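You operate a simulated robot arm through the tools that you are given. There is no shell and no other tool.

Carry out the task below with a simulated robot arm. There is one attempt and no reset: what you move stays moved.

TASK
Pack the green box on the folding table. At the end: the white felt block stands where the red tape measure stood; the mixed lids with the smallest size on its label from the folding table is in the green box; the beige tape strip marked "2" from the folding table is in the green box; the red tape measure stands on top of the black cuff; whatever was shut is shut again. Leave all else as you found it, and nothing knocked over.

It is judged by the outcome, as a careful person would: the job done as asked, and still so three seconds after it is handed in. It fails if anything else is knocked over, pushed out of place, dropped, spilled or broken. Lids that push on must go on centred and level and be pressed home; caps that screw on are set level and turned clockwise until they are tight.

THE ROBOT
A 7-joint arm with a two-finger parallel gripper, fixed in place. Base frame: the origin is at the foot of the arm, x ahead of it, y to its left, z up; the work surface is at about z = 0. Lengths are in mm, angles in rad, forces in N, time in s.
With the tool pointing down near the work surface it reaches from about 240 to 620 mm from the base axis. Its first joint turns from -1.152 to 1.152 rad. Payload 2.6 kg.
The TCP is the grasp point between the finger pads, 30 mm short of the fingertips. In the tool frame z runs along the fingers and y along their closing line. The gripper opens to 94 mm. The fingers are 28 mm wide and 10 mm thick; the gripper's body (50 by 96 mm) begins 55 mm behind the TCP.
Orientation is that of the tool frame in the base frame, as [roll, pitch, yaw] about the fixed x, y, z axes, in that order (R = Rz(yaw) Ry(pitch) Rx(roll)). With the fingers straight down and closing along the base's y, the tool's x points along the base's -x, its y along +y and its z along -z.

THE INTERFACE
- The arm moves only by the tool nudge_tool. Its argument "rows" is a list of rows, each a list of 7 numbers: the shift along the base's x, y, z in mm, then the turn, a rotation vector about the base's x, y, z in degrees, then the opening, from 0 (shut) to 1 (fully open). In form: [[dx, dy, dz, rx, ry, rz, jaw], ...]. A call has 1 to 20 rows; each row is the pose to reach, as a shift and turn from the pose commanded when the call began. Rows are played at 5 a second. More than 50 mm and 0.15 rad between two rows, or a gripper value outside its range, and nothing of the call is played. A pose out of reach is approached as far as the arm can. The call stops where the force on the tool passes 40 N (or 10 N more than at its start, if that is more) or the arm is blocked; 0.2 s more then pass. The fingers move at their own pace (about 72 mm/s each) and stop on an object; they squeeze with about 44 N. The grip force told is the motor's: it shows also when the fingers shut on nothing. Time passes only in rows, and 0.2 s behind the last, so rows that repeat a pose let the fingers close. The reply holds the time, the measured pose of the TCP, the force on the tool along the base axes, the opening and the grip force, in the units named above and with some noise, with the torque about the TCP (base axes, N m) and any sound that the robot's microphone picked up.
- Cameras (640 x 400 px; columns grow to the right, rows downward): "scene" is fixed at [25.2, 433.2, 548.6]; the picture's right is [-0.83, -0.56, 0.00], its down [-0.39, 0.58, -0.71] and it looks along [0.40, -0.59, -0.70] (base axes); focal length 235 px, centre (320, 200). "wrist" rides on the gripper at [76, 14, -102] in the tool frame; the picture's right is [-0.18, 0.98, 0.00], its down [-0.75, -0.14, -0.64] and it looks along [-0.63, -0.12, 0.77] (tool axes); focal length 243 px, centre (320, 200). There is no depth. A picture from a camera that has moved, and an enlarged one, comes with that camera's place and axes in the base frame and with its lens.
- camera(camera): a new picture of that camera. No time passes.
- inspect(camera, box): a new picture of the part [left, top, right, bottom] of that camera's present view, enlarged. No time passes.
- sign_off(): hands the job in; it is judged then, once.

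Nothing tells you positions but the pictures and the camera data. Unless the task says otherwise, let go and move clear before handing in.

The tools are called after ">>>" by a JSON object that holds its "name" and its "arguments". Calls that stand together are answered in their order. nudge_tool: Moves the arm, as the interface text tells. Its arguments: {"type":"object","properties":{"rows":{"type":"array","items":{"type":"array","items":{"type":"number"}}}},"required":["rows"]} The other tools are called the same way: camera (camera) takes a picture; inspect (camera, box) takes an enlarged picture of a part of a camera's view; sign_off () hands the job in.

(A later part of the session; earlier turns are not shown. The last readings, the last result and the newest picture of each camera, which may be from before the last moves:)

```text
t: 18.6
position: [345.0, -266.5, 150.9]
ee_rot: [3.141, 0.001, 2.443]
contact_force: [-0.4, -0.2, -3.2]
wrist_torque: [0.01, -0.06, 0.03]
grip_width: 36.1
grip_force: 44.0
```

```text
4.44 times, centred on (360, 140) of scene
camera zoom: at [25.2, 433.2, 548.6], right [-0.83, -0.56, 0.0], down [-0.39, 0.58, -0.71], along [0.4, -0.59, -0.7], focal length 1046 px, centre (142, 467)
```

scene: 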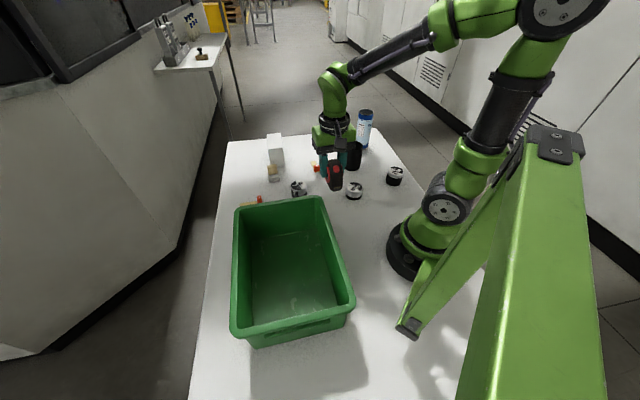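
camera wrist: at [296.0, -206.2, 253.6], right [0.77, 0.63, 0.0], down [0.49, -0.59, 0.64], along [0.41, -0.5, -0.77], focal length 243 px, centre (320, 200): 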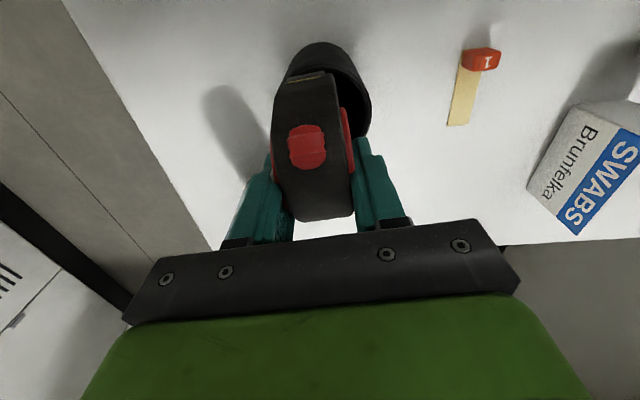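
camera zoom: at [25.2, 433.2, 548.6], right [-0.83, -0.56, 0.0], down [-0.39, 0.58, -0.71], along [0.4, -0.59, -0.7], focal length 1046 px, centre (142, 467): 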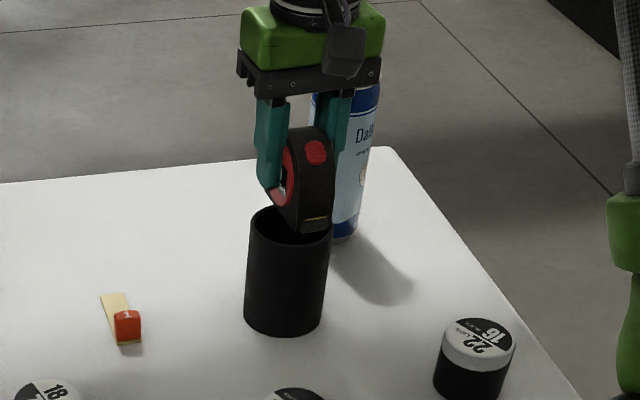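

In the scene view the tape measure looks a little off-centre to the right of the cuff. I'll zoom in to measure the offset before lowering.

>>> {"name": "inspect", "arguments": {"camera": "scene", "box": [336, 118, 368, 178]}}

>>> {"name": "inspect", "arguments": {"camera": "wrist", "box": [260, 30, 390, 140]}}

```text
6.67 times, centred on (352, 148) of scene
camera zoom: at [25.2, 433.2, 548.6], right [-0.83, -0.56, 0.0], down [-0.39, 0.58, -0.71], along [0.4, -0.59, -0.7], focal length 1570 px, centre (107, 547)
```

zoom: 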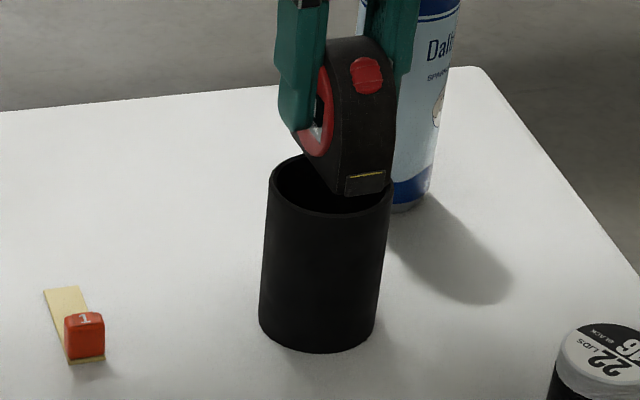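

```text
3.64 times, centred on (325, 85) of wrist
camera zoom: at [296.0, -206.2, 253.6], right [0.77, 0.63, 0.0], down [0.49, -0.59, 0.64], along [0.41, -0.5, -0.77], focal length 882 px, centre (302, 618)
```

zoom: 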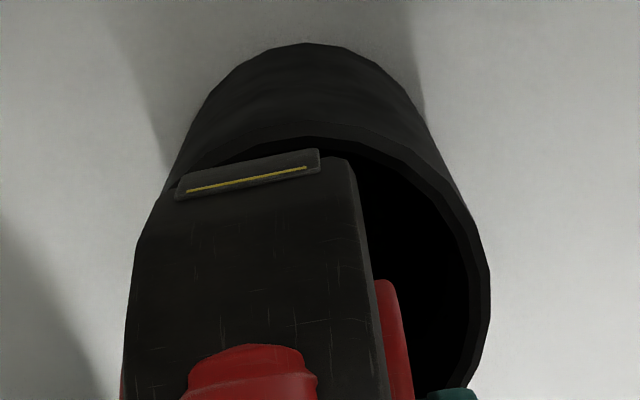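

By cross-checking the two views, the cuff centre is nearer (341.5, -256.5) and its rim near z = 84, so the tape measure needs to shift about (+2.5, +4.5). I'll correct that and lower in small steps, watching for contact.

>>> {"name": "nudge_tool", "arguments": {"rows": [[2.5, 4.5, 0, 0, 0, 0, 0.2], [2.5, 4.5, -4, 0, 0, 0, 0.2], [2.5, 4.5, -8, 0, 0, 0, 0.2], [2.5, 4.5, -10, 0, 0, 0, 0.2], [2.5, 4.5, -12, 0, 0, 0, 0.2], [2.5, 4.5, -12, 0, 0, 0, 0.2]]}}

>>> {"name": "inspect", "arguments": {"camera": "scene", "box": [336, 118, 368, 178]}}

>>> {"name": "inspect", "arguments": {"camera": "wrist", "box": [260, 30, 390, 140]}}

```text
t: 20.0
position: [346.9, -262.1, 140.7]
ee_rot: [-3.141, 0.001, 2.443]
contact_force: [-4.4, 2.6, 14.4]
wrist_torque: [0.12, 0.72, -0.06]
grip_width: 36.2
grip_force: 44.2
```

```text
6.67 times, centred on (352, 148) of scene
camera zoom: at [25.1, 433.2, 548.6], right [-0.83, -0.56, 0.0], down [-0.39, 0.58, -0.71], along [0.4, -0.59, -0.7], focal length 1570 px, centre (107, 547)
```

zoom: 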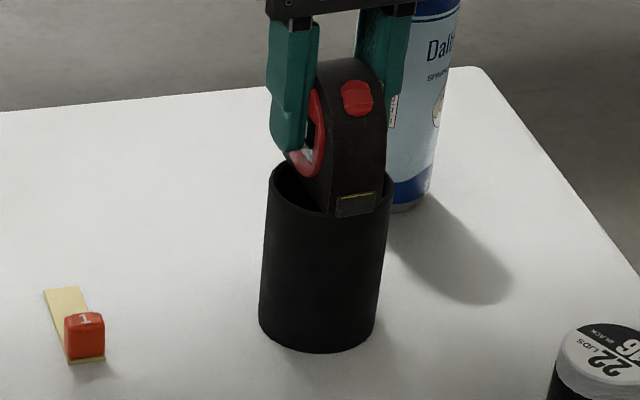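

```text
3.64 times, centred on (325, 85) of wrist
camera zoom: at [297.7, -201.7, 242.6], right [0.77, 0.63, 0.0], down [0.48, -0.59, 0.64], along [0.41, -0.5, -0.77], focal length 882 px, centre (302, 618)
```

zoom: 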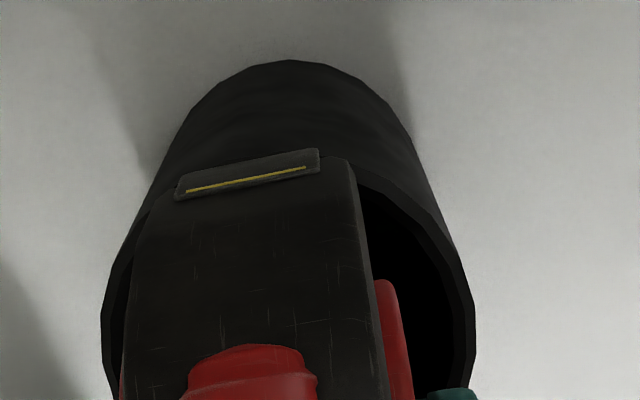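

Contact came at TCP z ≈ 141, so the cuff is about 90 mm tall; with that height its centre recomputes to about (338.5, -254.3). I'll ease up 4 mm, shift the tape measure by (-2, +2.5) and lower gently again.

>>> {"name": "nudge_tool", "arguments": {"rows": [[0, 0, 3, 0, 0, 0, 0.2], [0, 0, 6, 0, 0, 0, 0.2], [-2, 2.5, 6, 0, 0, 0, 0.2], [-2, 2.5, 3, 0, 0, 0, 0.2], [-2, 2.5, 2, 0, 0, 0, 0.2], [-2, 2.5, 1.2, 0, 0, 0, 0.2], [-2, 2.5, 1.2, 0, 0, 0, 0.2]]}}

>>> {"name": "inspect", "arguments": {"camera": "scene", "box": [336, 118, 368, 178]}}

>>> {"name": "inspect", "arguments": {"camera": "wrist", "box": [250, 30, 390, 230]}}

```text
t: 21.6
position: [346.2, -259.7, 140.9]
ee_rot: [3.141, 0.0, 2.442]
contact_force: [0.2, 1.2, 3.9]
wrist_torque: [-0.02, 0.17, -0.04]
grip_width: 36.1
grip_force: 43.9
```

```text
6.67 times, centred on (352, 148) of scene
camera zoom: at [25.1, 433.2, 548.6], right [-0.83, -0.56, 0.0], down [-0.39, 0.58, -0.71], along [0.4, -0.59, -0.7], focal length 1570 px, centre (107, 547)
```

zoom: 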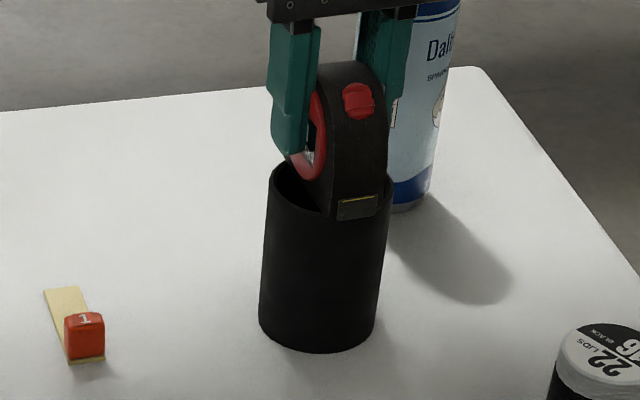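

```text
2.00 times, centred on (320, 130) of wrist
camera zoom: at [295.6, -199.2, 242.8], right [0.77, 0.63, 0.0], down [0.49, -0.59, 0.64], along [0.41, -0.5, -0.77], focal length 485 px, centre (320, 340)
```

zoom: 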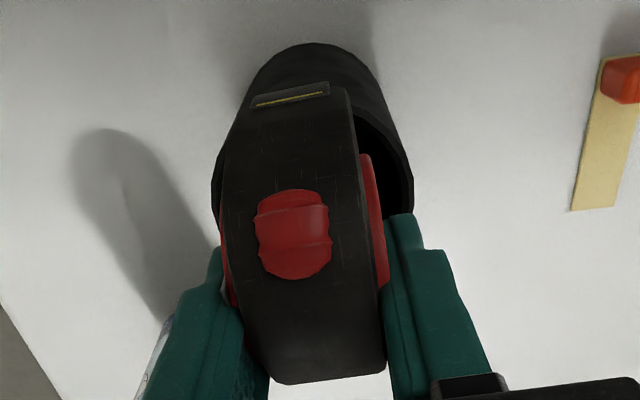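

Light contact (about 7 N), and the tape measure spans the rim centred. I'll open the fingers gradually and look before retreating.

>>> {"name": "nudge_tool", "arguments": {"rows": [[0, 0, 0, 0, 0, 0, 0.42], [0, 0, 0, 0, 0, 0, 0.48], [0, 0, 0, 0, 0, 0, 0.55], [0, 0, 0, 0, 0, 0, 0.65], [0, 0, 0, 0, 0, 0, 0.65]]}}

>>> {"name": "inspect", "arguments": {"camera": "scene", "box": [336, 118, 368, 178]}}

>>> {"name": "inspect", "arguments": {"camera": "wrist", "box": [250, 30, 390, 230]}}

```text
t: 22.8
position: [347.0, -258.4, 140.0]
ee_rot: [-3.141, 0.0, 2.443]
contact_force: [-0.6, -0.5, 0.3]
wrist_torque: [0.02, 0.0, 0.0]
grip_width: 61.1
grip_force: 0.0
```

```text
6.67 times, centred on (352, 148) of scene
camera zoom: at [25.2, 433.2, 548.6], right [-0.83, -0.56, 0.0], down [-0.39, 0.58, -0.71], along [0.4, -0.59, -0.7], focal length 1570 px, centre (107, 547)
```

zoom: 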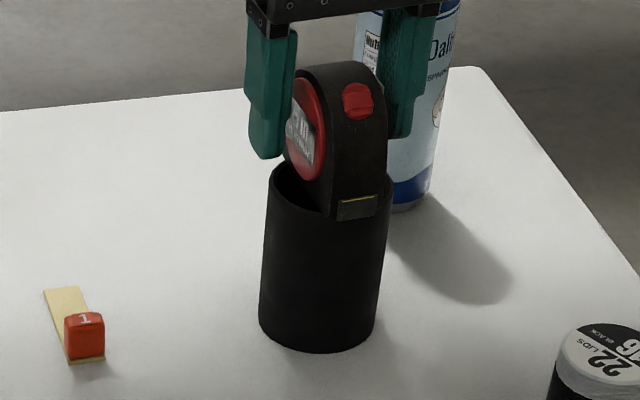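

```text
2.00 times, centred on (320, 130) of wrist
camera zoom: at [295.6, -199.1, 242.5], right [0.77, 0.63, 0.0], down [0.49, -0.59, 0.64], along [0.41, -0.5, -0.77], focal length 485 px, centre (320, 340)
```

zoom: 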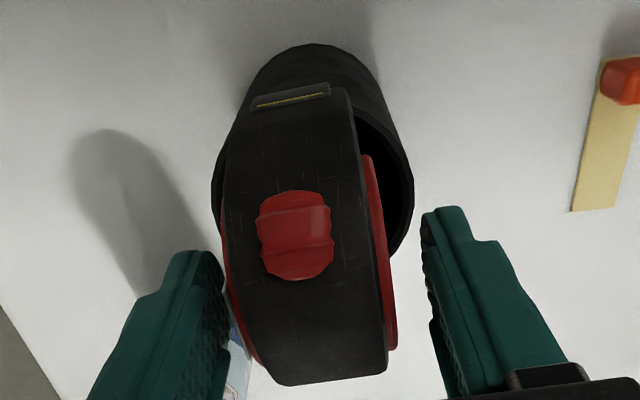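

The tape measure stands on its own on the cuff. I'll retreat straight up and re-check it.

>>> {"name": "nudge_tool", "arguments": {"rows": [[0, 0, 15, 0, 0, 0, 0.65], [0, 0, 40, 0, 0, 0, 0.65], [0, 0, 75, 0, 0, 0, 0.65], [0, 0, 110, 0, 0, 0, 0.8], [0, 0, 110, 0, 0, 0, 0.8]]}}

>>> {"name": "inspect", "arguments": {"camera": "scene", "box": [325, 95, 395, 185]}}

>>> {"name": "inspect", "arguments": {"camera": "wrist", "box": [240, 20, 400, 220]}}

```text
t: 24.0
position: [346.6, -259.4, 251.5]
ee_rot: [3.141, -0.001, 2.443]
contact_force: [0.2, -0.4, -0.5]
wrist_torque: [0.01, -0.02, 0.04]
grip_width: 75.3
grip_force: 0.1
```

```text
4.44 times, centred on (360, 140) of scene
camera zoom: at [25.2, 433.2, 548.6], right [-0.83, -0.56, 0.0], down [-0.39, 0.58, -0.71], along [0.4, -0.59, -0.7], focal length 1046 px, centre (142, 467)
```

zoom: 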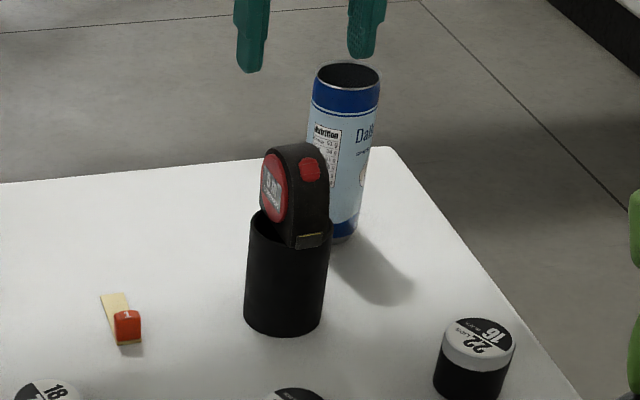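

```text
2.00 times, centred on (320, 120) of wrist
camera zoom: at [296.3, -199.2, 353.0], right [0.77, 0.63, 0.0], down [0.49, -0.59, 0.64], along [0.41, -0.5, -0.77], focal length 485 px, centre (320, 360)
```

zoom: 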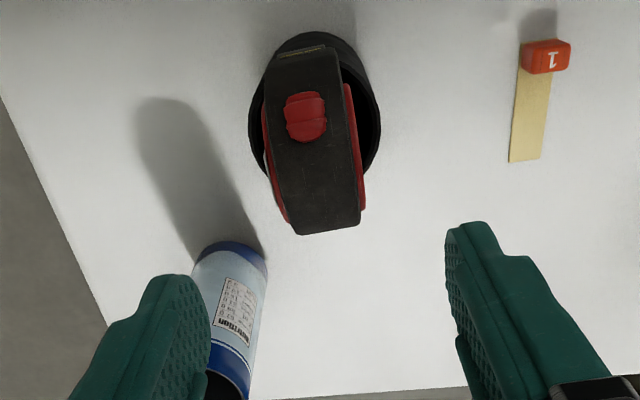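

The tape measure is stable on top of the cuff. Next is the felt block: I'll move over with the yaw set so the fingers close along its 20 mm handle depth, and look first.

>>> {"name": "nudge_tool", "arguments": {"rows": [[8, 10, 0, 0, 0, 8, 0.8], [16, 20, 0, 0, 0, 16, 0.8], [26, 35, 0, 0, 0, 24, 0.8], [40, 52, 0, 0, 0, 32, 0.8], [54, 70, 0, 0, 0, 40, 0.8], [68, 88, 0, 0, 0, 48, 0.8], [84, 106, 0, 0, 0, 56, 0.8], [100, 125, -10, 0, 0, 64, 0.8], [116, 146, -20, 0, 0, 72, 0.8], [132, 168, -30, 0, 0, 80, 0.7], [145, 185, -45, 0, 0, 88, 0.6], [153, 194, -60, 0, 0, 91.7, 0.6], [153, 194, -60, 0, 0, 91.7, 0.6]]}}

>>> {"name": "camera", "arguments": {"camera": "wrist"}}

>>> {"name": "camera", "arguments": {"camera": "scene"}}

```text
t: 26.8
position: [498.8, -65.4, 189.9]
ee_rot: [-3.141, -0.001, -2.237]
contact_force: [0.3, 0.2, -0.1]
wrist_torque: [0.02, -0.01, -0.01]
grip_width: 56.3
grip_force: 0.0
```

```text
taken
camera wrist: at [439.5, -116.7, 292.8], right [-0.66, 0.75, 0.0], down [0.58, 0.5, 0.64], along [0.48, 0.42, -0.77], focal length 243 px, centre (320, 200)
```

wrist: 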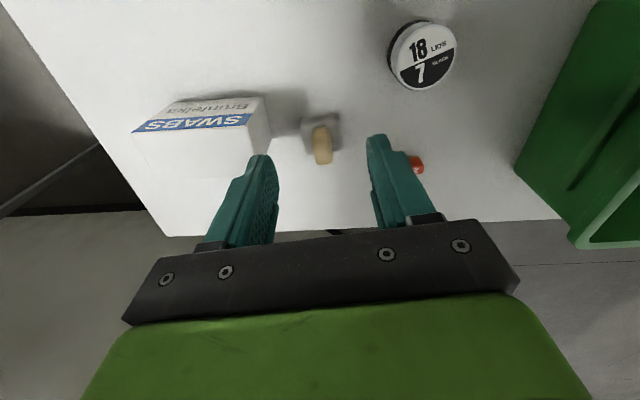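

```text
taken
```

scene: 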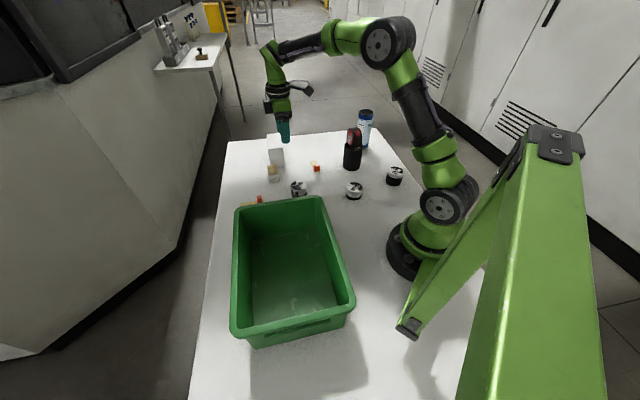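

>>> {"name": "inspect", "arguments": {"camera": "wrist", "box": [230, 80, 390, 180]}}

```text
4.00 times, centred on (310, 130) of wrist
camera zoom: at [439.5, -116.7, 292.8], right [-0.66, 0.75, 0.0], down [0.58, 0.5, 0.64], along [0.48, 0.42, -0.77], focal length 970 px, centre (360, 480)
```

zoom: 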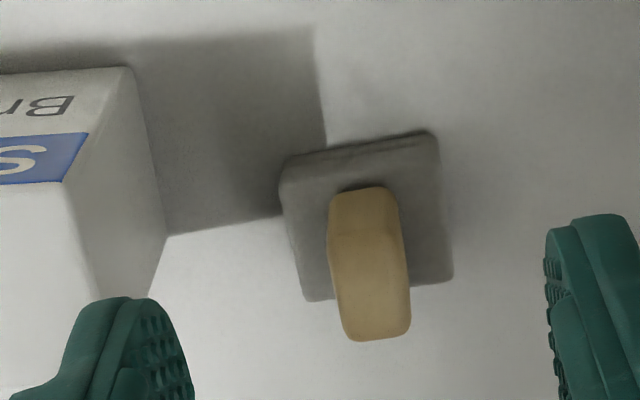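

The felt block's handle top is centred near (538, -28.5) with the finger closing line already along its short side. I'll move over it and descend to a hover.

>>> {"name": "nudge_tool", "arguments": {"rows": [[15, 13, -10, 0, 0, 0, 0.6], [30, 27, -30, 0, 0, 0, 0.6], [40, 35.7, -55, 0, 0, 0, 0.6], [40, 35.7, -85, 0, 0, 0, 0.55], [40, 35.7, -100, 0, 0, 0, 0.5], [40, 35.7, -100, 0, 0, 0, 0.5]]}}

>>> {"name": "camera", "arguments": {"camera": "wrist"}}

>>> {"name": "inspect", "arguments": {"camera": "scene", "box": [250, 120, 310, 190]}}

```text
t: 28.2
position: [538.5, -28.4, 90.3]
ee_rot: [-3.141, -0.002, -2.239]
contact_force: [0.4, -1.1, 0.1]
wrist_torque: [0.0, 0.04, 0.0]
grip_width: 47.2
grip_force: 0.0
```

```text
taken
camera wrist: at [479.2, -79.4, 193.1], right [-0.66, 0.75, 0.0], down [0.58, 0.5, 0.64], along [0.48, 0.42, -0.77], focal length 243 px, centre (320, 200)
```

wrist: 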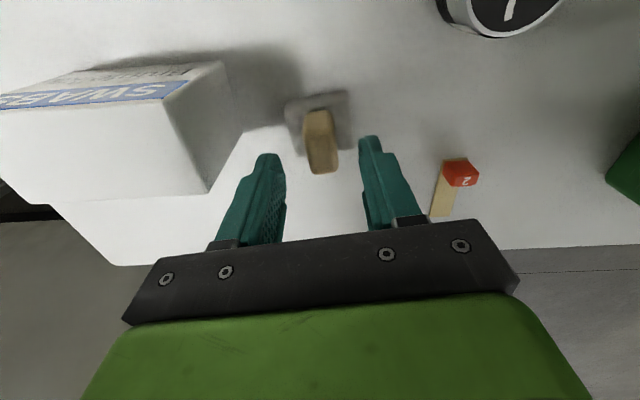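

```text
5.71 times, centred on (280, 155) of scene
camera zoom: at [25.2, 433.2, 548.6], right [-0.83, -0.56, 0.0], down [-0.39, 0.58, -0.71], along [0.4, -0.59, -0.7], focal length 1345 px, centre (549, 457)
```

zoom: 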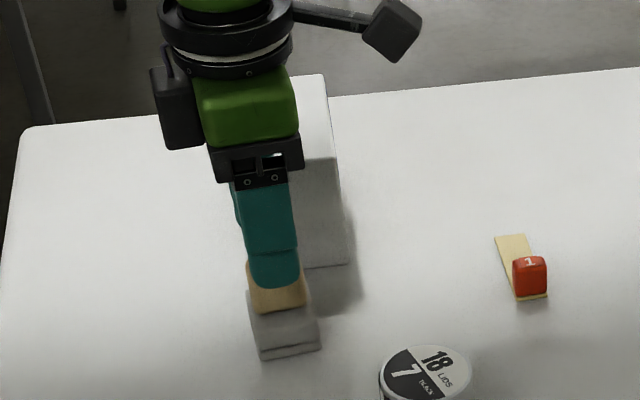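

>>> {"name": "inspect", "arguments": {"camera": "wrist", "box": [270, 80, 390, 190]}}

```text
3.64 times, centred on (330, 135) of wrist
camera zoom: at [479.2, -79.4, 193.1], right [-0.66, 0.75, 0.0], down [0.58, 0.5, 0.64], along [0.48, 0.42, -0.77], focal length 882 px, centre (284, 436)
```

zoom: 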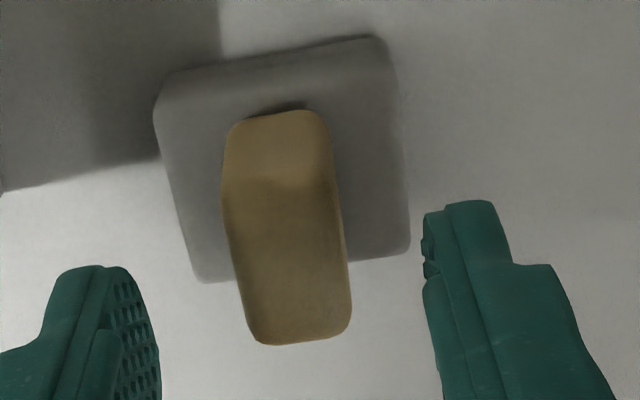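

Alignment is good: handle centred between the fingers. I'll descend to TCP z ≈ 56, so the tips stay above the felt base, then close.

>>> {"name": "nudge_tool", "arguments": {"rows": [[0, 0, -15, 0, 0, 0, 0.5], [0, 0, -27, 0, 0, 0, 0.5], [0, 0, -34, 0, 0, 0, 0.5], [0, 0, -34, 0, 0, 0, 0.35], [0, 0, -34, 0, 0, 0, 0.2], [0, 0, -34, 0, 0, 0, 0.1], [0, 0, -34, 0, 0, 0, 0.1], [0, 0, -34, 0, 0, 0, 0.1]]}}

>>> {"name": "camera", "arguments": {"camera": "wrist"}}

>>> {"name": "inspect", "arguments": {"camera": "scene", "box": [250, 120, 310, 190]}}

```text
t: 30.0
position: [536.9, -30.2, 55.4]
ee_rot: [3.141, -0.001, -2.237]
contact_force: [-0.2, 0.8, 0.1]
wrist_torque: [0.04, 0.0, 0.02]
grip_width: 23.5
grip_force: 43.5
```

```text
taken
camera wrist: at [478.6, -80.5, 158.9], right [-0.66, 0.75, 0.0], down [0.58, 0.5, 0.64], along [0.48, 0.42, -0.77], focal length 243 px, centre (320, 200)
```

wrist: 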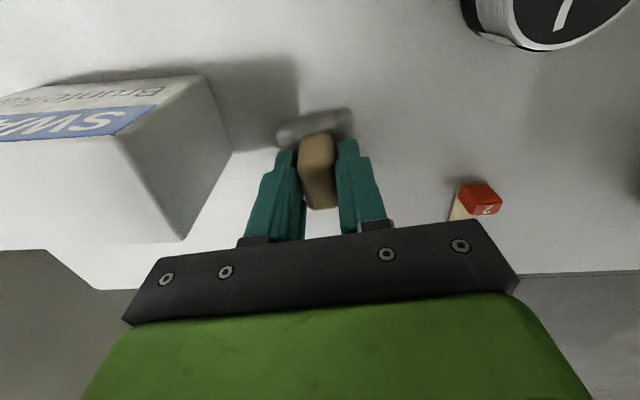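

```text
5.71 times, centred on (280, 155) of scene
camera zoom: at [25.2, 433.2, 548.6], right [-0.83, -0.56, 0.0], down [-0.39, 0.58, -0.71], along [0.4, -0.59, -0.7], focal length 1345 px, centre (549, 457)
```

zoom: 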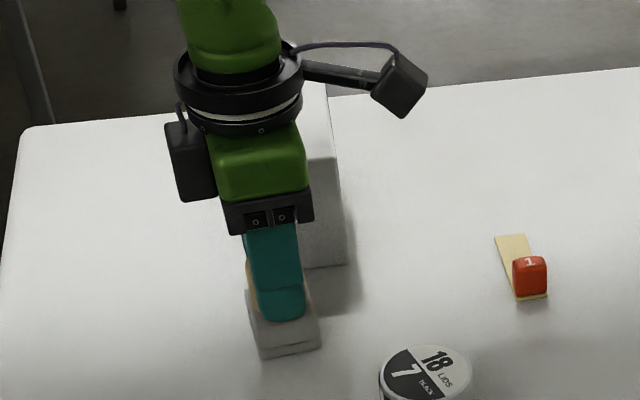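

Gripped at 23.5 mm. I'll lift it straight up, then carry it over the lids to the spot where the tape measure stood, about (267.3, 13).

>>> {"name": "nudge_tool", "arguments": {"rows": [[0, 0, 15, 0, 0, 0, 0.1], [0, 0, 45, 0, 0, 0, 0.1], [0, 0, 80, 0, 0, 0, 0.1], [0, 0, 105, 0, 0, 0, 0.1], [-30, 5, 110, 0, 0, 0, 0.1], [-70, 11, 110, 0, 0, 0, 0.1], [-110, 17, 110, 0, 0, 0, 0.1], [-150, 23, 110, 0, 0, 0, 0.1], [-190, 29, 110, 0, 0, 0, 0.1], [-230, 36, 110, 0, 0, 0, 0.1], [-260, 40, 110, 0, 0, 0, 0.1], [-271.2, 42, 110, 0, 0, 0, 0.1], [-271.2, 42, 110, 0, 0, 0, 0.1]]}}

>>> {"name": "camera", "arguments": {"camera": "wrist"}}

>>> {"name": "camera", "arguments": {"camera": "scene"}}

```text
t: 32.8
position: [267.9, 14.9, 166.9]
ee_rot: [3.141, 0.0, -2.24]
contact_force: [0.1, -0.3, -0.5]
wrist_torque: [0.0, 0.02, 0.01]
grip_width: 23.7
grip_force: 44.0
```

```text
taken
camera wrist: at [209.0, -36.8, 268.7], right [-0.66, 0.75, 0.0], down [0.58, 0.5, 0.64], along [0.48, 0.42, -0.77], focal length 243 px, centre (320, 200)
```

wrist: 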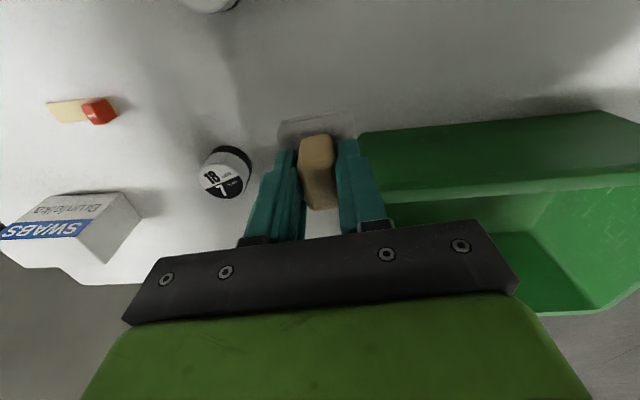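

```text
taken
```

scene: 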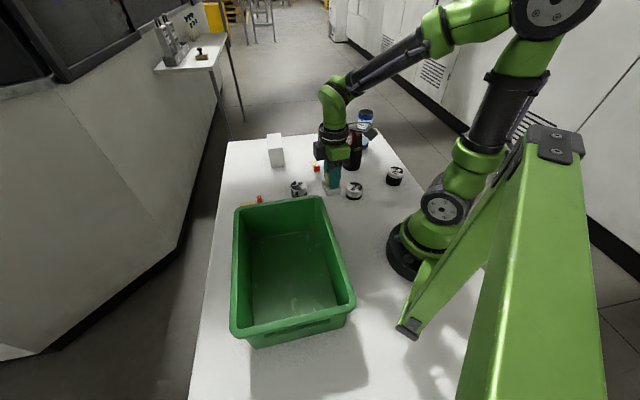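

The carry went fine. To keep the gripper's side housing clear of the green box's rim I'll turn 7° and shift 1.5 mm away, then lower partway and check clearance.

>>> {"name": "nudge_tool", "arguments": {"rows": [[0, -1.5, 0, 0, 0, -4, 0.1], [0, -1.5, 0, 0, 0, -7, 0.1], [0, -1.5, -30, 0, 0, -7, 0.1], [0, -1.5, -60, 0, 0, -7, 0.1], [0, -1.5, -80, 0, 0, -7, 0.1], [0, -1.5, -80, 0, 0, -7, 0.1]]}}

>>> {"name": "camera", "arguments": {"camera": "wrist"}}

>>> {"name": "inspect", "arguments": {"camera": "scene", "box": [290, 110, 400, 230]}}

```text
t: 34.2
position: [266.3, 13.9, 86.3]
ee_rot: [-3.141, 0.0, -2.364]
contact_force: [0.0, 0.2, -0.4]
wrist_torque: [0.03, 0.01, 0.0]
grip_width: 23.5
grip_force: 44.1
```

```text
taken
camera wrist: at [201.5, -30.6, 189.0], right [-0.56, 0.83, 0.0], down [0.64, 0.43, 0.64], along [0.53, 0.36, -0.77], focal length 243 px, centre (320, 200)
```

wrist: 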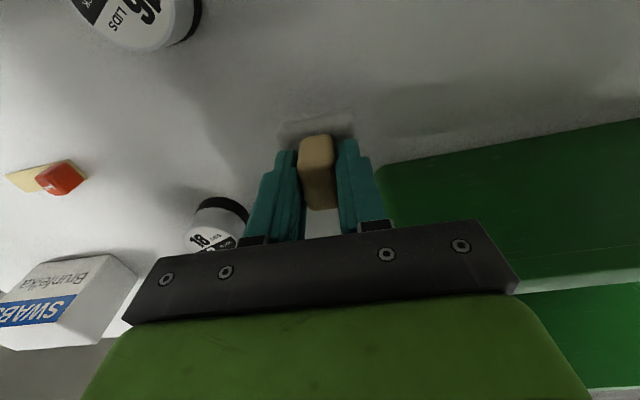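

```text
3.33 times, centred on (345, 170) of scene
camera zoom: at [25.2, 433.2, 548.6], right [-0.83, -0.56, 0.0], down [-0.39, 0.58, -0.71], along [0.4, -0.59, -0.7], focal length 785 px, centre (237, 300)
```

zoom: 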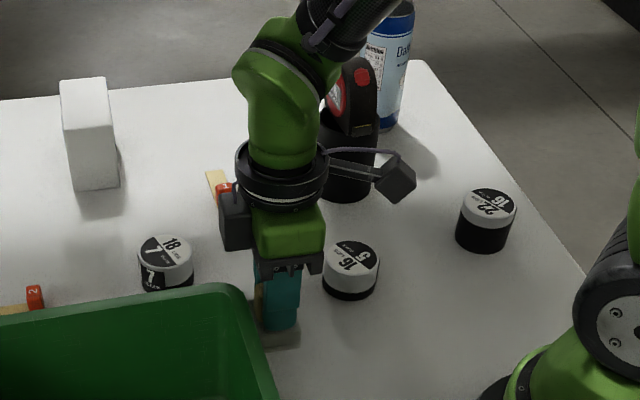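

Clearance looks fine; I'll shift another 3 mm away from the box and lower the block to the table.

>>> {"name": "nudge_tool", "arguments": {"rows": [[0, -3, 0, 0, 0, 0, 0.1], [0, -3, -10, 0, 0, 0, 0.1], [0, -3, -20, 0, 0, 0, 0.1], [0, -3, -26, 0, 0, 0, 0.1], [0, -3, -28.5, 0, 0, 0, 0.1], [0, -3, -30, 0, 0, 0, 0.1], [0, -3, -30, 0, 0, 0, 0.1]]}}

>>> {"name": "camera", "arguments": {"camera": "wrist"}}

>>> {"name": "inspect", "arguments": {"camera": "scene", "box": [290, 140, 380, 230]}}

```text
t: 35.8
position: [268.9, 9.3, 56.6]
ee_rot: [-3.14, 0.0, -2.363]
contact_force: [-0.2, 0.1, -1.4]
wrist_torque: [-0.05, -0.01, -0.03]
grip_width: 23.5
grip_force: 43.9
```

```text
taken
camera wrist: at [202.4, -34.9, 159.2], right [-0.56, 0.83, 0.0], down [0.64, 0.43, 0.64], along [0.53, 0.36, -0.77], focal length 243 px, centre (320, 200)
```

wrist: 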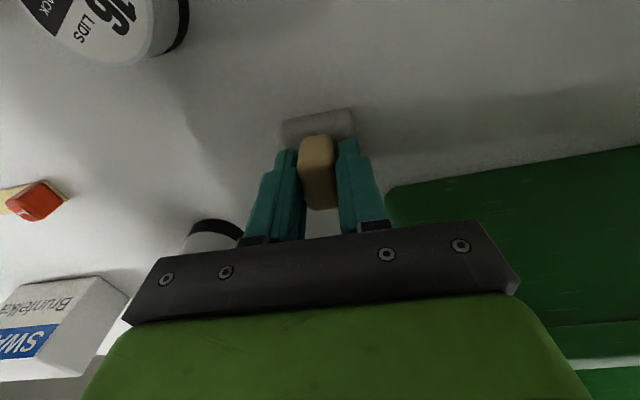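

```text
4.44 times, centred on (335, 185) of scene
camera zoom: at [25.2, 433.2, 548.6], right [-0.83, -0.56, 0.0], down [-0.39, 0.58, -0.71], along [0.4, -0.59, -0.7], focal length 1046 px, centre (253, 267)
```

zoom: 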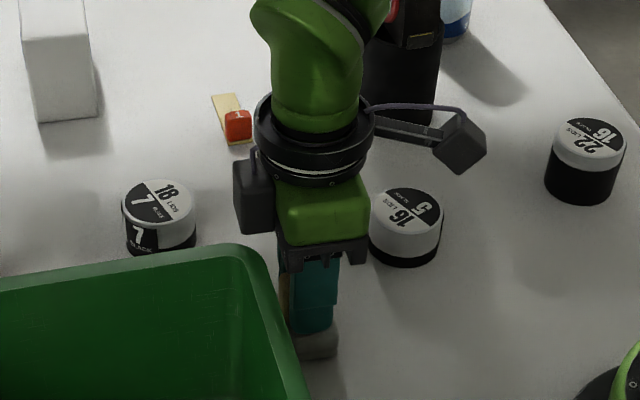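

No contact yet; the block is nearly on the table. I'll lower another 2 mm in small steps.

>>> {"name": "nudge_tool", "arguments": {"rows": [[0, 0, -0.7, 0, 0, 0, 0.1], [0, 0, -1.4, 0, 0, 0, 0.1], [0, 0, -2, 0, 0, 0, 0.1], [0, 0, -2, 0, 0, 0, 0.1]]}}

```text
t: 36.6
position: [268.7, 8.6, 56.6]
ee_rot: [3.14, 0.001, -2.362]
contact_force: [-3.2, 0.5, 7.9]
wrist_torque: [-0.13, 0.06, 0.0]
grip_width: 23.8
grip_force: 44.1
stopped in row 3: the force on the tool passed its limit at 45 N (the readings are from after the stop); the commanded pose is now the measured one
```

The block is firmly on the table. I'll open the fingers and check it stands before retreating.

>>> {"name": "nudge_tool", "arguments": {"rows": [[0, 0, 0, 0, 0, 0, 0.3], [0, 0, 0, 0, 0, 0, 0.4], [0, 0, 0, 0, 0, 0, 0.5], [0, 0, 0, 0, 0, 0, 0.5]]}}

>>> {"name": "camera", "arguments": {"camera": "wrist"}}

```text
t: 37.6
position: [267.9, 8.4, 55.0]
ee_rot: [3.141, 0.0, -2.363]
contact_force: [-0.1, 0.0, 0.4]
wrist_torque: [-0.02, -0.01, 0.02]
grip_width: 47.0
grip_force: 0.0
```

```text
taken
camera wrist: at [202.2, -34.9, 158.3], right [-0.56, 0.83, 0.0], down [0.64, 0.43, 0.64], along [0.53, 0.36, -0.77], focal length 243 px, centre (320, 200)
```

wrist: 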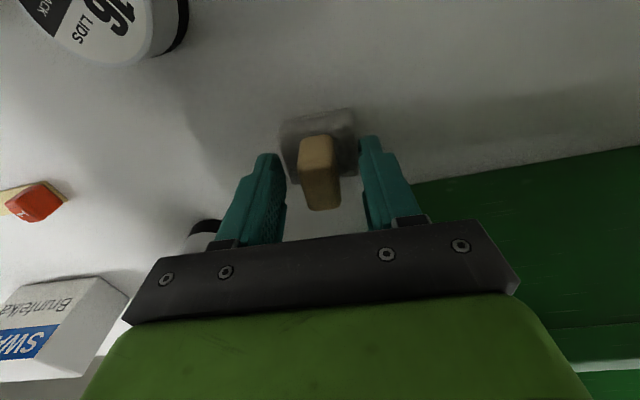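

The block stands upright. I'll rise straight up and look again.

>>> {"name": "nudge_tool", "arguments": {"rows": [[0, 0, 15, 0, 0, 0, 0.5], [0, 0, 45, 0, 0, 0, 0.5], [0, 0, 90, 0, 0, 0, 0.6], [0, 0, 135, 0, 0, 0, 0.8], [0, 0, 150, 0, 0, 0, 0.8], [0, 0, 150, 0, 0, 0, 0.8]]}}

>>> {"name": "camera", "arguments": {"camera": "wrist"}}

>>> {"name": "camera", "arguments": {"camera": "scene"}}

>>> {"name": "inspect", "arguments": {"camera": "scene", "box": [290, 140, 400, 230]}}

```text
t: 39.0
position: [267.6, 9.5, 204.6]
ee_rot: [-3.141, 0.002, -2.364]
contact_force: [0.6, 0.1, 0.0]
wrist_torque: [0.01, 0.01, 0.0]
grip_width: 75.3
grip_force: 0.1
```

```text
taken
camera wrist: at [201.1, -34.2, 308.0], right [-0.56, 0.83, 0.0], down [0.63, 0.43, 0.64], along [0.53, 0.36, -0.77], focal length 243 px, centre (320, 200)
```

wrist: 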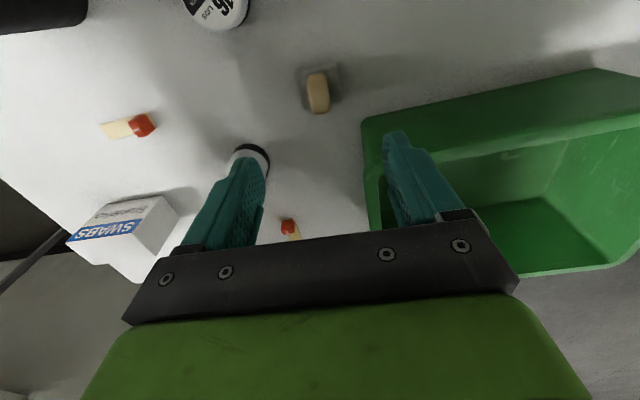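

```text
taken
```

scene: 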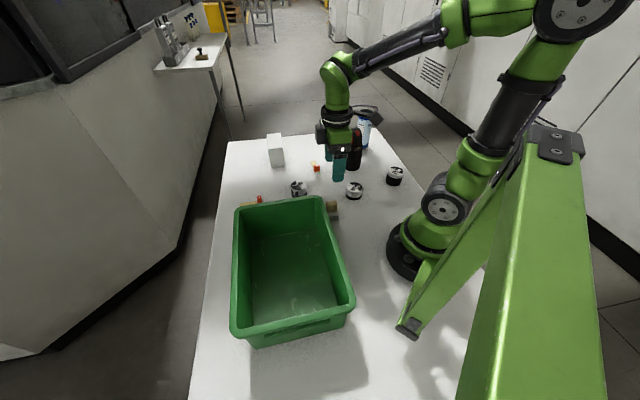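

```text
4.44 times, centred on (345, 185) of scene
camera zoom: at [25.2, 433.2, 548.6], right [-0.83, -0.56, 0.0], down [-0.39, 0.58, -0.71], along [0.4, -0.59, -0.7], focal length 1046 px, centre (209, 267)
```

zoom: 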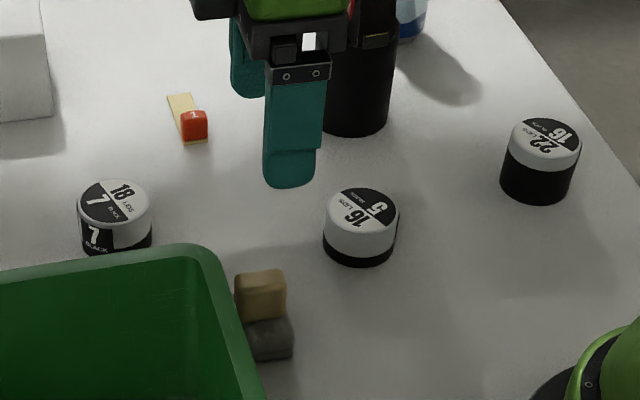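

The felt block now stands where the tape measure was, within about 4 mm. Next I'll hover over the 16-lids stack near (253, -114) with the jaw open and check its position.

>>> {"name": "nudge_tool", "arguments": {"rows": [[-3, -30, 0, 0, 0, 0, 0.8], [-7, -65, 0, 0, 0, 0, 1], [-11, -95, 0, 0, 0, 0, 1], [-15, -123, -20, 0, 0, 0, 1], [-15, -123, -60, 0, 0, 0, 1], [-15, -123, -85, 0, 0, 0, 1], [-15, -123, -85, 0, 0, 0, 1]]}}

>>> {"name": "camera", "arguments": {"camera": "wrist"}}

>>> {"name": "camera", "arguments": {"camera": "scene"}}

```text
t: 40.6
position: [251.0, -116.5, 122.6]
ee_rot: [-3.141, 0.002, -2.363]
contact_force: [0.0, 0.4, 0.4]
wrist_torque: [-0.01, 0.0, 0.02]
grip_width: 94.0
grip_force: 0.0
```

```text
taken
camera wrist: at [186.4, -159.4, 225.0], right [-0.56, 0.83, 0.0], down [0.63, 0.43, 0.64], along [0.53, 0.36, -0.77], focal length 243 px, centre (320, 200)
```

wrist: 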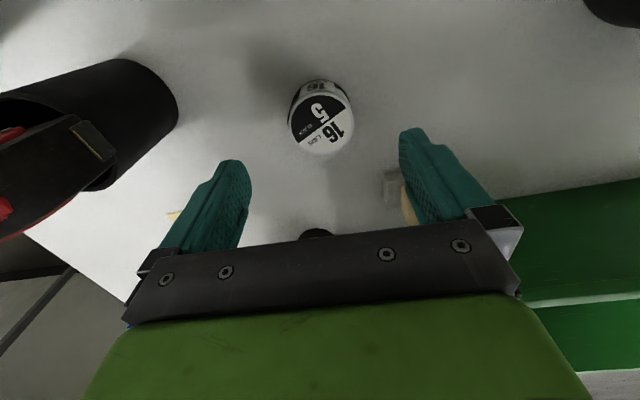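

```text
taken
```

scene: 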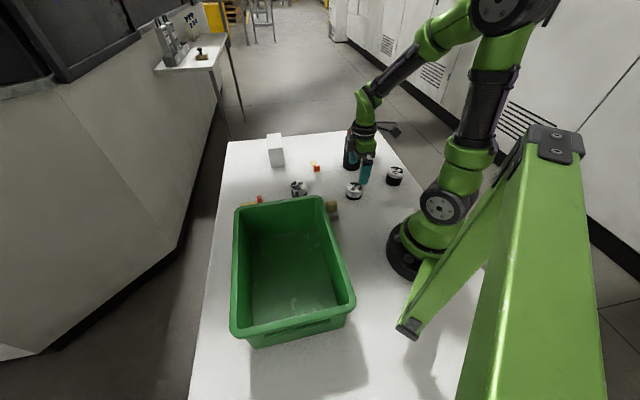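

>>> {"name": "inspect", "arguments": {"camera": "wrist", "box": [270, 60, 390, 170]}}

```text
3.64 times, centred on (330, 115) of wrist
camera zoom: at [186.4, -159.4, 225.0], right [-0.56, 0.83, 0.0], down [0.63, 0.43, 0.64], along [0.53, 0.36, -0.77], focal length 882 px, centre (284, 509)
```

zoom: 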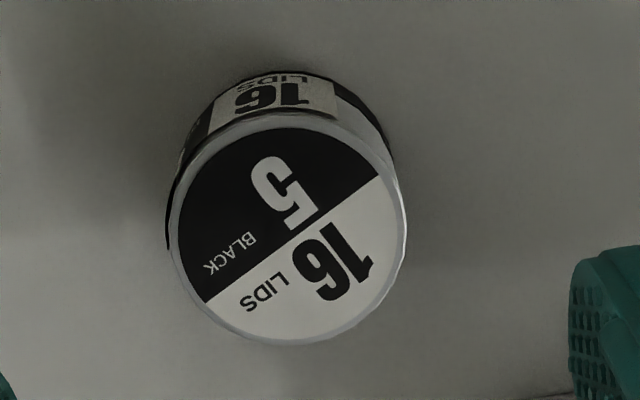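

The 16-lids stack is centred under the gripper (its side label also reads 16 LIDS / 5 BLACK). I'll descend around it and close.

>>> {"name": "nudge_tool", "arguments": {"rows": [[0, 0, -30, 0, 0, 0, 1], [0, 0, -60, 0, 0, 0, 1], [0, 0, -78, 0, 0, 0, 1], [0, 0, -86, 0, 0, 0, 1], [0, 0, -86, 0, 0, 0, 0.8], [0, 0, -86, 0, 0, 0, 0.6], [0, 0, -86, 0, 0, 0, 0.4], [0, 0, -86, 0, 0, 0, 0.4], [0, 0, -86, 0, 0, 0, 0.4]]}}

>>> {"name": "camera", "arguments": {"camera": "wrist"}}

>>> {"name": "inspect", "arguments": {"camera": "scene", "box": [310, 130, 420, 220]}}

```text
t: 42.6
position: [254.1, -113.5, 36.5]
ee_rot: [-3.141, 0.001, -2.363]
contact_force: [0.6, -0.3, 0.0]
wrist_torque: [-0.01, 0.0, -0.03]
grip_width: 52.3
grip_force: 44.1
```

```text
taken
camera wrist: at [187.7, -157.2, 138.0], right [-0.56, 0.83, 0.0], down [0.64, 0.43, 0.64], along [0.53, 0.36, -0.77], focal length 243 px, centre (320, 200)
```

wrist: 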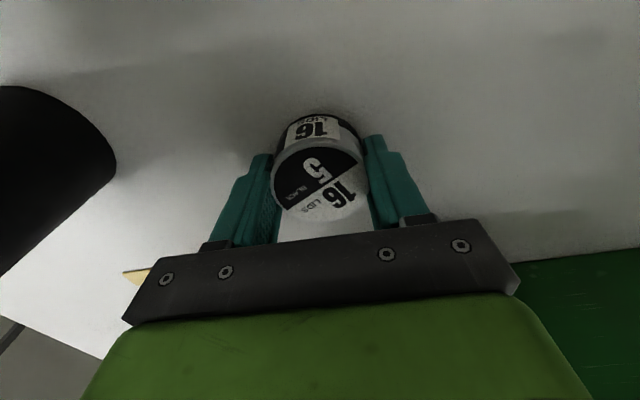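

```text
4.44 times, centred on (365, 175) of scene
camera zoom: at [25.2, 433.2, 548.6], right [-0.83, -0.56, 0.0], down [-0.39, 0.58, -0.71], along [0.4, -0.59, -0.7], focal length 1046 px, centre (120, 311)
```

zoom: 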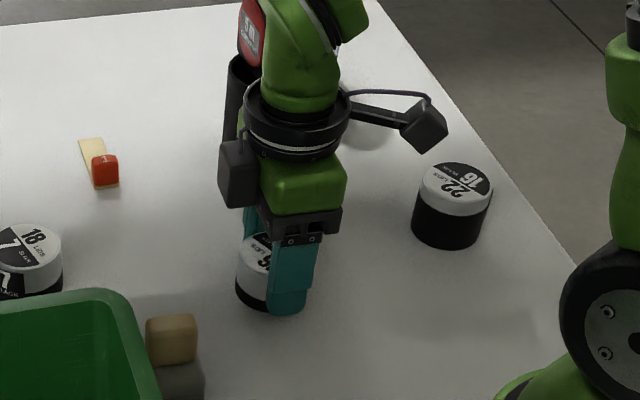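

Gripped at 52 mm. I'll lift it well above the box rim and check.

>>> {"name": "nudge_tool", "arguments": {"rows": [[0, 0, 12, 0, 0, 0, 0.4], [0, 0, 40, 0, 0, 0, 0.4], [0, 0, 80, 0, 0, 0, 0.4], [0, 0, 120, 0, 0, 0, 0.4], [0, 0, 160, 0, 0, 0, 0.4], [0, 0, 185, 0, 0, 0, 0.4], [0, 0, 185, 0, 0, 0, 0.4]]}}

>>> {"name": "camera", "arguments": {"camera": "wrist"}}

```text
t: 44.2
position: [252.7, -113.3, 218.6]
ee_rot: [-3.14, 0.002, -2.366]
contact_force: [-0.4, -0.7, 0.1]
wrist_torque: [0.0, -0.01, 0.01]
grip_width: 52.3
grip_force: 44.5
```

```text
taken
camera wrist: at [188.5, -156.9, 321.1], right [-0.56, 0.83, 0.0], down [0.63, 0.43, 0.64], along [0.53, 0.36, -0.77], focal length 243 px, centre (320, 200)
```

wrist: 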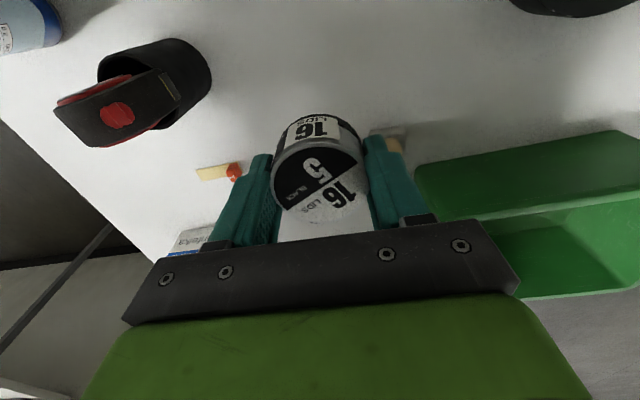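

Held securely. I'll carry it around in an arc to over the green box, turning the gripper so its long housing axis lines up with the box's long side.

>>> {"name": "nudge_tool", "arguments": {"rows": [[18, 26, 0, 0, 0, 8, 0.4], [30.7, 53.7, 0, 0, 0, 16, 0.4], [40.4, 83.2, 0, 0, 0, 24, 0.4], [47, 114, 0, 0, 0, 32, 0.4], [50.3, 145.9, 0, 0, 0, 40, 0.4], [50.2, 178.5, 0, 0, 0, 48, 0.4], [46.6, 211.3, 0, 0, 0, 56, 0.4], [39.3, 244.2, 0, 0, 0, 64, 0.4], [28.5, 276.5, 0, 0, 0, 72, 0.4], [14, 308, 0, 0, 0, 80, 0.4], [-1, 333, 0, 0, 0, 87, 0.4], [-20.6, 358, 0, 0, 0, 92.6, 0.4], [-20.6, 358, 0, 0, 0, 92.6, 0.4]]}}

>>> {"name": "camera", "arguments": {"camera": "wrist"}}

>>> {"name": "camera", "arguments": {"camera": "scene"}}

```text
t: 47.0
position: [230.7, 240.4, 221.3]
ee_rot: [-3.141, 0.001, -0.747]
contact_force: [0.3, 0.5, 0.7]
wrist_torque: [-0.02, -0.03, -0.05]
grip_width: 52.1
grip_force: 43.9
```

```text
taken
camera wrist: at [275.9, 178.4, 323.8], right [-0.8, -0.6, 0.0], down [-0.46, 0.61, 0.64], along [-0.38, 0.52, -0.77], focal length 243 px, centre (320, 200)
```

wrist: 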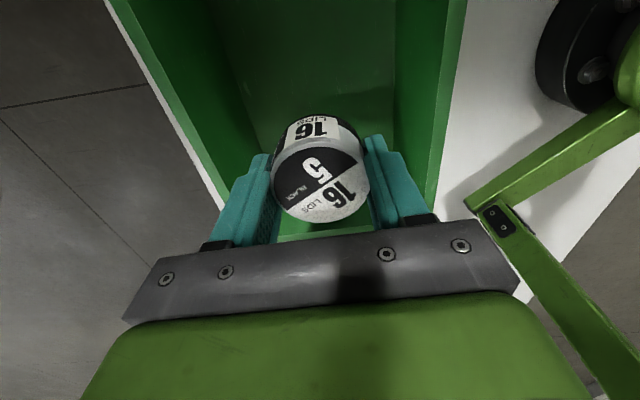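

```text
taken
```

scene: 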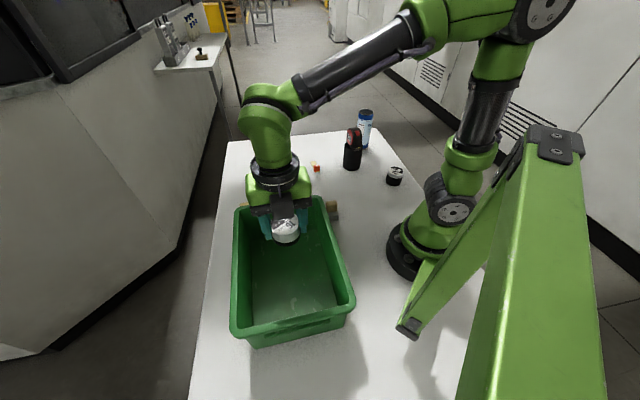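

The stack is over the middle of the box. I'll lower it halfway and check the clearances.

>>> {"name": "nudge_tool", "arguments": {"rows": [[0, 0, -35, 0, 0, 0, 0.4], [0, 0, -70, 0, 0, 0, 0.4], [0, 0, -105, 0, 0, 0, 0.4], [0, 0, -130, 0, 0, 0, 0.4], [0, 0, -130, 0, 0, 0, 0.4]]}}

>>> {"name": "camera", "arguments": {"camera": "wrist"}}

>>> {"name": "camera", "arguments": {"camera": "scene"}}

```text
t: 48.2
position: [230.7, 241.9, 87.4]
ee_rot: [-3.142, 0.003, -0.748]
contact_force: [0.4, -0.5, -0.3]
wrist_torque: [0.0, -0.01, -0.02]
grip_width: 52.3
grip_force: 43.7
```

```text
taken
camera wrist: at [276.2, 179.3, 189.3], right [-0.8, -0.6, 0.0], down [-0.46, 0.62, 0.64], along [-0.38, 0.52, -0.77], focal length 243 px, centre (320, 200)
```

wrist: 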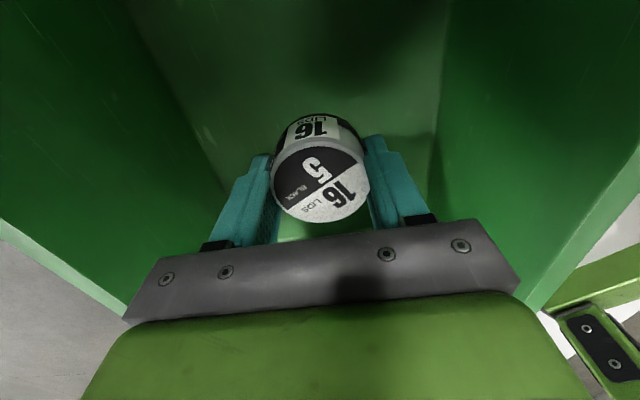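

```text
taken
```

scene: 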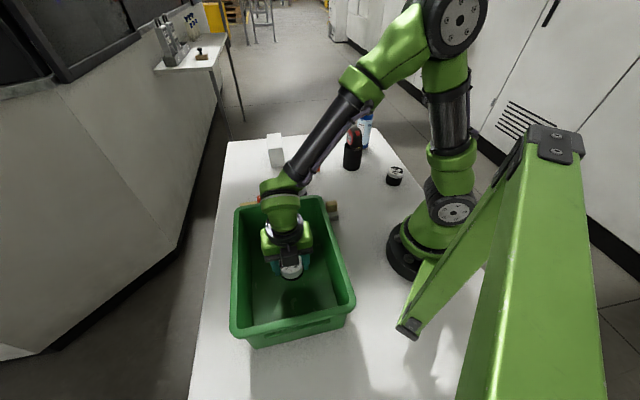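

Clear on all sides. I'll lower to just above the box floor and then in small steps until it touches.

>>> {"name": "nudge_tool", "arguments": {"rows": [[0, 0, -15, 0, 0, 0, 0.4], [0, 0, -30, 0, 0, 0, 0.4], [0, 0, -38, 0, 0, 0, 0.4], [0, 0, -41, 0, 0, 0, 0.4], [0, 0, -43, 0, 0, 0, 0.4], [0, 0, -44.5, 0, 0, 0, 0.4], [0, 0, -46, 0, 0, 0, 0.4], [0, 0, -47, 0, 0, 0, 0.4]]}}

```text
t: 50.0
position: [231.9, 243.1, 42.8]
ee_rot: [3.14, 0.002, -0.748]
contact_force: [-0.8, 0.5, -0.1]
wrist_torque: [-0.03, 0.0, -0.01]
grip_width: 51.8
grip_force: 44.1
```

No contact yet at z ≈ 43; continuing in 1 mm steps.

>>> {"name": "nudge_tool", "arguments": {"rows": [[0, 0, -0.8, 0, 0, 0, 0.4], [0, 0, -1.6, 0, 0, 0, 0.4], [0, 0, -2.4, 0, 0, 0, 0.4], [0, 0, -3.2, 0, 0, 0, 0.4], [0, 0, -3.2, 0, 0, 0, 0.4]]}}

```text
t: 51.2
position: [231.6, 243.5, 40.3]
ee_rot: [3.14, 0.001, -0.746]
contact_force: [-0.2, 0.8, -0.6]
wrist_torque: [-0.04, -0.01, 0.03]
grip_width: 51.9
grip_force: 43.9
```

>>> {"name": "nudge_tool", "arguments": {"rows": [[0, 0, -0.7, 0, 0, 0, 0.4], [0, 0, -1.4, 0, 0, 0, 0.4], [0, 0, -1.4, 0, 0, 0, 0.4]]}}

>>> {"name": "inspect", "arguments": {"camera": "scene", "box": [225, 190, 365, 350]}}

```text
t: 52.0
position: [232.0, 244.6, 39.5]
ee_rot: [-3.139, -0.001, -0.747]
contact_force: [-7.5, -6.7, 31.2]
wrist_torque: [-0.24, 0.2, -0.04]
grip_width: 52.1
grip_force: 43.7
```

```text
2.50 times, centred on (295, 270) of scene
camera zoom: at [25.1, 433.1, 548.7], right [-0.83, -0.56, 0.0], down [-0.39, 0.58, -0.71], along [0.4, -0.59, -0.7], focal length 589 px, centre (382, 25)
```

zoom: 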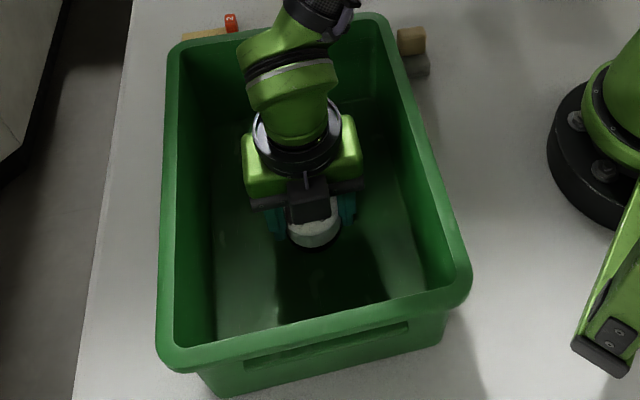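

Contact with the floor (31 N). I'll ease up a touch, release and rise out of the box.

>>> {"name": "nudge_tool", "arguments": {"rows": [[0, 0, 0.8, 0, 0, 0, 0.4], [0, 0, 0.8, 0, 0, 0, 0.6], [0, 0, 0.8, 0, 0, 0, 0.8], [0, 0, 0.8, 0, 0, 0, 0.8], [0, 0, 15, 0, 0, 0, 0.8], [0, 0, 50, 0, 0, 0, 0.8], [0, 0, 95, 0, 0, 0, 0.8], [0, 0, 140, 0, 0, 0, 0.8], [0, 0, 180, 0, 0, 0, 0.8], [0, 0, 180, 0, 0, 0, 0.8]]}}

>>> {"name": "camera", "arguments": {"camera": "wrist"}}

>>> {"name": "camera", "arguments": {"camera": "scene"}}

```text
t: 54.2
position: [233.8, 245.3, 217.6]
ee_rot: [-3.141, 0.001, -0.748]
contact_force: [-0.1, 0.1, 0.8]
wrist_torque: [-0.01, 0.02, 0.0]
grip_width: 75.1
grip_force: 0.0
```

```text
taken
camera wrist: at [278.3, 182.3, 320.8], right [-0.8, -0.6, 0.0], down [-0.46, 0.61, 0.64], along [-0.38, 0.52, -0.77], focal length 243 px, centre (320, 200)
```

wrist: 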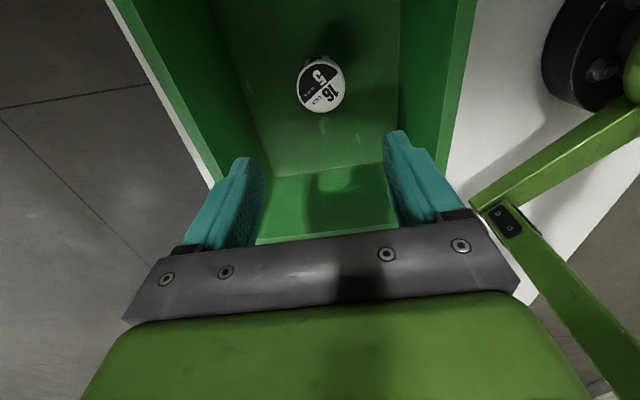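

```text
taken
```

scene: 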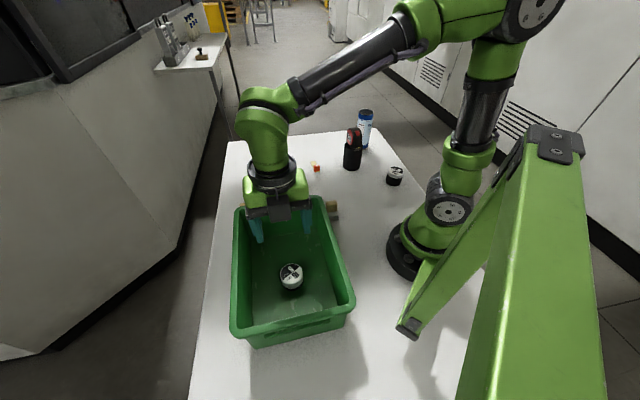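

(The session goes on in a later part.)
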